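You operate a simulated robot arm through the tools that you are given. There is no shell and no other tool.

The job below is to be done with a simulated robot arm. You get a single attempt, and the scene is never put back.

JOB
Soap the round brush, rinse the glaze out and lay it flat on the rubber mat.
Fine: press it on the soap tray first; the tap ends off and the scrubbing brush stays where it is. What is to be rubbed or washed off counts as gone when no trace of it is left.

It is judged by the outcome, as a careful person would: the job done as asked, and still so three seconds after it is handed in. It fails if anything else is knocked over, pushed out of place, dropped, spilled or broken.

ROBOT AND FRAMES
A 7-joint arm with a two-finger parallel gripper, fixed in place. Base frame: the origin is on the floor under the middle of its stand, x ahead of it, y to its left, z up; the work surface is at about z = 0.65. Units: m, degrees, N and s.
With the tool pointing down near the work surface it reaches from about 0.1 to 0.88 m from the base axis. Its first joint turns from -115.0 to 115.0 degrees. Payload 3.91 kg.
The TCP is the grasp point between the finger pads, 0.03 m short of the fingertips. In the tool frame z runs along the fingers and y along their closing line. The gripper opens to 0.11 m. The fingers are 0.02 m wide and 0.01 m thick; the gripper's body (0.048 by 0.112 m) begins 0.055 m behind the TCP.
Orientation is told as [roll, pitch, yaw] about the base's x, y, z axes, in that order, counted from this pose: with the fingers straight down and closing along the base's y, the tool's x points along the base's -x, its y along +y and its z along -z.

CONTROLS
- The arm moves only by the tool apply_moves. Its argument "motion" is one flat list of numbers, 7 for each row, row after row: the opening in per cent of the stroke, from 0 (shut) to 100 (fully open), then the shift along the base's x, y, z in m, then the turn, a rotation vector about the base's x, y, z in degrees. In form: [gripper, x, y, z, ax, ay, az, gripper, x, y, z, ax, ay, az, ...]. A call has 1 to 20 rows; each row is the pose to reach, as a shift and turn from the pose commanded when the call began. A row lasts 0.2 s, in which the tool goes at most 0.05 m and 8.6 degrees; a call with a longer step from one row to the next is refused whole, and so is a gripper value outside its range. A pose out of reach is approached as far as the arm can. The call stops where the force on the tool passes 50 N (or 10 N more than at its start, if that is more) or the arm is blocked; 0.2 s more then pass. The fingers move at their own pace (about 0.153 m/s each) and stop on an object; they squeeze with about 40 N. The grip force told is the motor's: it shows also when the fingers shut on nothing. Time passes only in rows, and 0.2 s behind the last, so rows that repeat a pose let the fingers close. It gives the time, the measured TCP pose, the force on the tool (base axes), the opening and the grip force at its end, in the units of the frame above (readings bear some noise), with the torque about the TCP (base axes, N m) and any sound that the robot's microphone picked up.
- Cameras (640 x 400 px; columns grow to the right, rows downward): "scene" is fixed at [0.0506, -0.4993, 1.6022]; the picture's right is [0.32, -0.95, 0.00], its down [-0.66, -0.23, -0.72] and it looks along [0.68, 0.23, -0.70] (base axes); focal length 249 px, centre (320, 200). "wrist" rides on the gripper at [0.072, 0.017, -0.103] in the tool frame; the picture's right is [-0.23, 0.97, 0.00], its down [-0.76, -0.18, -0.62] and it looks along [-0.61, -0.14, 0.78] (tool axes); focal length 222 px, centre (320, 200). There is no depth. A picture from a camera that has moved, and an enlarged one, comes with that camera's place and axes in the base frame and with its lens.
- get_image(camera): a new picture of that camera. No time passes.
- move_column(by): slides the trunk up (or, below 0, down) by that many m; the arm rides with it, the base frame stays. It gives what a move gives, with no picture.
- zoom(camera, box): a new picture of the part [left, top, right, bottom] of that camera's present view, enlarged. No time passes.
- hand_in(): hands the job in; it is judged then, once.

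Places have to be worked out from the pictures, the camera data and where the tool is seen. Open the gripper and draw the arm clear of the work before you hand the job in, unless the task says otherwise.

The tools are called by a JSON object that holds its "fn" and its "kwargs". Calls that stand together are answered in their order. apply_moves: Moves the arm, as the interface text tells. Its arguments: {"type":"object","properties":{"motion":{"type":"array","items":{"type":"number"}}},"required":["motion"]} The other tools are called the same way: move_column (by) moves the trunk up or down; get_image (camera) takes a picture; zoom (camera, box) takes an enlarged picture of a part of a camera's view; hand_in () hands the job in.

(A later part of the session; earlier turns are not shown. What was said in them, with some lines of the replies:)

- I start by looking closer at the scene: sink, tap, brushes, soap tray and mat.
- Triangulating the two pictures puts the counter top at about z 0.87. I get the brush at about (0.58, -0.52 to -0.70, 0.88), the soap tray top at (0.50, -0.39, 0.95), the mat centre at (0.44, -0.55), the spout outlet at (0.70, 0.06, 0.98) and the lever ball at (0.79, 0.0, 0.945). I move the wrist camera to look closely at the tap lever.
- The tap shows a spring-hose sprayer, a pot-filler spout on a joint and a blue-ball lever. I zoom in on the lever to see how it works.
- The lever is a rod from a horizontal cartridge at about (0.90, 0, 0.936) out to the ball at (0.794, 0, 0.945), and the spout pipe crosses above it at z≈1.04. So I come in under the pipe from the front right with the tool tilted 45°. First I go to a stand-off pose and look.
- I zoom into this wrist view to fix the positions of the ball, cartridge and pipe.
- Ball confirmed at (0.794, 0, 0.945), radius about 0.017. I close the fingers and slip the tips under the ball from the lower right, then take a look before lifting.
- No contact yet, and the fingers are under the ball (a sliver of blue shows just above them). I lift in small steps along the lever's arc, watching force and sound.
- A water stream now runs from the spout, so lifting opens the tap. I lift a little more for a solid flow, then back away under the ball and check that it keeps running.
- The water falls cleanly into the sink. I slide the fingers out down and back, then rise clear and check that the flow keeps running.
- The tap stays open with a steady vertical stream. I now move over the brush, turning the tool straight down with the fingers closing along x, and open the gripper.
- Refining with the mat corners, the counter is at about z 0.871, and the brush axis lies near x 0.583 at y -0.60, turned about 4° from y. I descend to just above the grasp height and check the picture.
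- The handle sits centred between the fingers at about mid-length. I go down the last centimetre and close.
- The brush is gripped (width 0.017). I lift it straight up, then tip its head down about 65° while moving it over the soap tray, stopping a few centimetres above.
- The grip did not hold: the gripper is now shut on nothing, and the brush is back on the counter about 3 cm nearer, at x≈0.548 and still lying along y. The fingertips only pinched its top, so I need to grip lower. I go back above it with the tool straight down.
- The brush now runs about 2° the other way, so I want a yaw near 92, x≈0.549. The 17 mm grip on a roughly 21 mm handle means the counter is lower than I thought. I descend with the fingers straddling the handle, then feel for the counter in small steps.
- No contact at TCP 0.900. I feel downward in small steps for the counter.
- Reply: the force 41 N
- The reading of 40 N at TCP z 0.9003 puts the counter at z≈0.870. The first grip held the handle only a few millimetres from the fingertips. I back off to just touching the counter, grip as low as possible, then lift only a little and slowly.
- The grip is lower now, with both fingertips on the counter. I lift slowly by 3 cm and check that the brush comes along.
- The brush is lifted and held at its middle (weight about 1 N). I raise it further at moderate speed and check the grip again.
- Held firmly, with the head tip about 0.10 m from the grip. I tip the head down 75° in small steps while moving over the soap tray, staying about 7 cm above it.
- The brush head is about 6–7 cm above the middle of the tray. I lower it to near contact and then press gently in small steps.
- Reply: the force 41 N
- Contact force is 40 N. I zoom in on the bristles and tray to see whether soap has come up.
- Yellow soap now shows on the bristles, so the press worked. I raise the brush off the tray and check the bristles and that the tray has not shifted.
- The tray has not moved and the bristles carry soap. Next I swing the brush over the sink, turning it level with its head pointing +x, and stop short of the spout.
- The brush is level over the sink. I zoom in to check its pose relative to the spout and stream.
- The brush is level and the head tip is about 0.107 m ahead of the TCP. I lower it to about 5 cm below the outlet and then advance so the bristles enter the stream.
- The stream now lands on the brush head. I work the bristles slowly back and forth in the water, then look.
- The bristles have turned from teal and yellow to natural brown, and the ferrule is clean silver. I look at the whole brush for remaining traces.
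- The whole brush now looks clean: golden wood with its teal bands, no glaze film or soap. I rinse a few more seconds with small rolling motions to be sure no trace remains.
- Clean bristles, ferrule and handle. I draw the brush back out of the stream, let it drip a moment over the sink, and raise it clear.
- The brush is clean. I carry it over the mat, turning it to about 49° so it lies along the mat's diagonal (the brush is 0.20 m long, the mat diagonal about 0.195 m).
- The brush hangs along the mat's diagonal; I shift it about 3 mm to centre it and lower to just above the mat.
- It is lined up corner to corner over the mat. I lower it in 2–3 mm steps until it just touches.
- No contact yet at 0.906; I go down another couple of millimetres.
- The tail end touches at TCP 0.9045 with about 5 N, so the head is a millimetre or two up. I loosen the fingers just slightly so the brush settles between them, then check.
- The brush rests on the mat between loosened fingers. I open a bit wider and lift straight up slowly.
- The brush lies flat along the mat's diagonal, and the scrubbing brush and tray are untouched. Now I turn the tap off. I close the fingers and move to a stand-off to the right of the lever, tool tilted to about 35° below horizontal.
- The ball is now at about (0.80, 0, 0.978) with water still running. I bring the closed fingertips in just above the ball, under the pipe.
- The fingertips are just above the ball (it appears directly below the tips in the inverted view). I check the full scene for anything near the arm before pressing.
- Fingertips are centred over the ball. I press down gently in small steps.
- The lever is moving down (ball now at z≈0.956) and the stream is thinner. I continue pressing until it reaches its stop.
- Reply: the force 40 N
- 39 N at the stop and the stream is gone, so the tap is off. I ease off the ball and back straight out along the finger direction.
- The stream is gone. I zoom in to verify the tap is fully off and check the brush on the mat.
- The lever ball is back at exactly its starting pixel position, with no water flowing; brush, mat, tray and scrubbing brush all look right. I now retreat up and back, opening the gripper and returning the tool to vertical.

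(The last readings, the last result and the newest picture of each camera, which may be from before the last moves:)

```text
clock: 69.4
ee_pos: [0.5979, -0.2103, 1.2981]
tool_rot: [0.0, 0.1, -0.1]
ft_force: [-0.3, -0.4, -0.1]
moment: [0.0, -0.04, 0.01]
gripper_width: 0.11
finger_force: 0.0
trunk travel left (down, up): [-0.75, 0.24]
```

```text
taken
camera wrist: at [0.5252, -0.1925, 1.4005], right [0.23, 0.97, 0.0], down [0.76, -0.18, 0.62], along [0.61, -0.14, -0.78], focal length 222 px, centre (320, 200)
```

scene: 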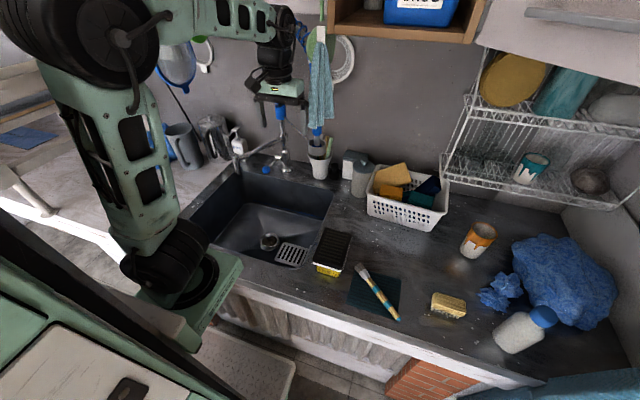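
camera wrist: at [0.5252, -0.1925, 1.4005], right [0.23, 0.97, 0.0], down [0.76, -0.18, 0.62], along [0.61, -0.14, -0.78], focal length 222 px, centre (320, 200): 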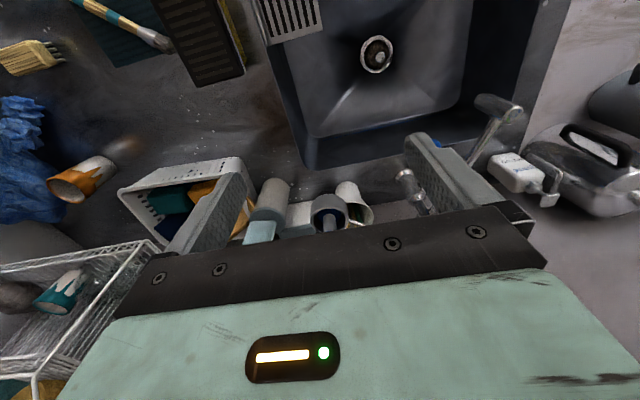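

Everything is in place: tap off, brush lying corner to corner on the mat, gripper open and clear. A last close check of the brush and tap before handing in.

{"fn": "zoom", "kwargs": {"camera": "scene", "box": [320, 240, 440, 340]}}

{"fn": "zoom", "kwargs": {"camera": "scene", "box": [200, 110, 360, 210]}}

{"fn": "zoom", "kwargs": {"camera": "scene", "box": [345, 255, 375, 285]}}

```text
4.00 times, centred on (380, 290) of scene
camera zoom: at [0.0506, -0.4993, 1.6022], right [0.32, -0.95, 0.0], down [-0.66, -0.23, -0.72], along [0.68, 0.23, -0.7], focal length 996 px, centre (80, -160)
```

zoom: 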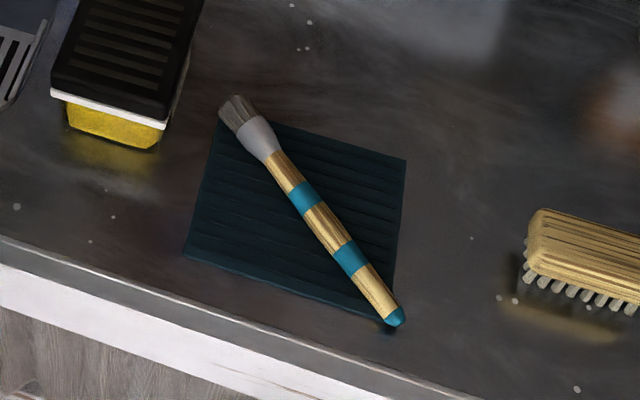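

```text
4.00 times, centred on (280, 160) of scene
camera zoom: at [0.0506, -0.4993, 1.6022], right [0.32, -0.95, 0.0], down [-0.66, -0.23, -0.72], along [0.68, 0.23, -0.7], focal length 996 px, centre (480, 360)
```

zoom: 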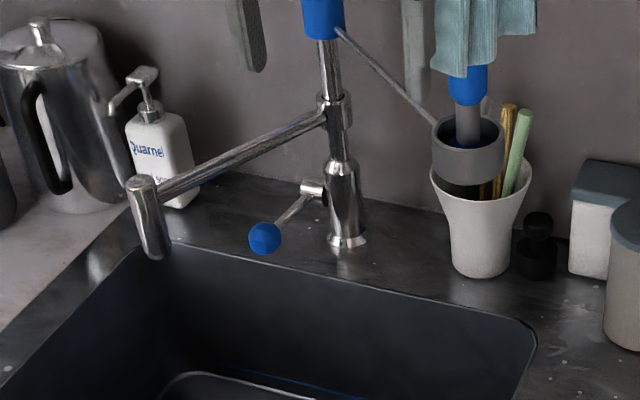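

```text
13.33 times, centred on (360, 270) of scene
camera zoom: at [0.0506, -0.4993, 1.6022], right [0.32, -0.95, 0.0], down [-0.66, -0.23, -0.72], along [0.68, 0.23, -0.7], focal length 3319 px, centre (-213, -733)
```

zoom: 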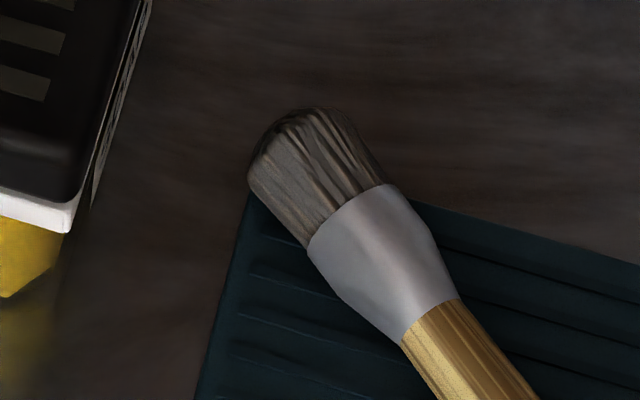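

The bristles, ferrule and handle show no glaze or soap. The brush lies flat on the mat, the tap is off, nothing else has moved, and the gripper is open and clear. I hand in.

{"fn": "hand_in", "kwargs": {}}

```text
The job is handed in.
```

The brush is soaped, rinsed clean and lying flat on the rubber mat, and I've handed the job in; no verdict has come back yet.

- **Soap:** I pressed the bristles on the soap tray with about 40 N and yellow soap showed on them. The tray did not move.
- **Rinse:** I held the brush under the running tap for about seven seconds. The last close-up pictures show no glaze or soap on the bristles, ferrule or handle.
- **Mat:** The brush is slightly longer than the mat's diagonal, so I laid it corner to corner. The bristle tip and tail end reach just to or slightly past the corners.
- **Tap:** The lever is back at its starting position and no water is running.
- **Everything else:** The scrubbing brush stayed where it was, and nothing else looks disturbed in the final pictures.

My first grip on the brush slipped, so it rolled about 3 cm along the counter before I picked it up properly. I also opened the tap before picking up the brush, so the water ran for about a minute into the sink.
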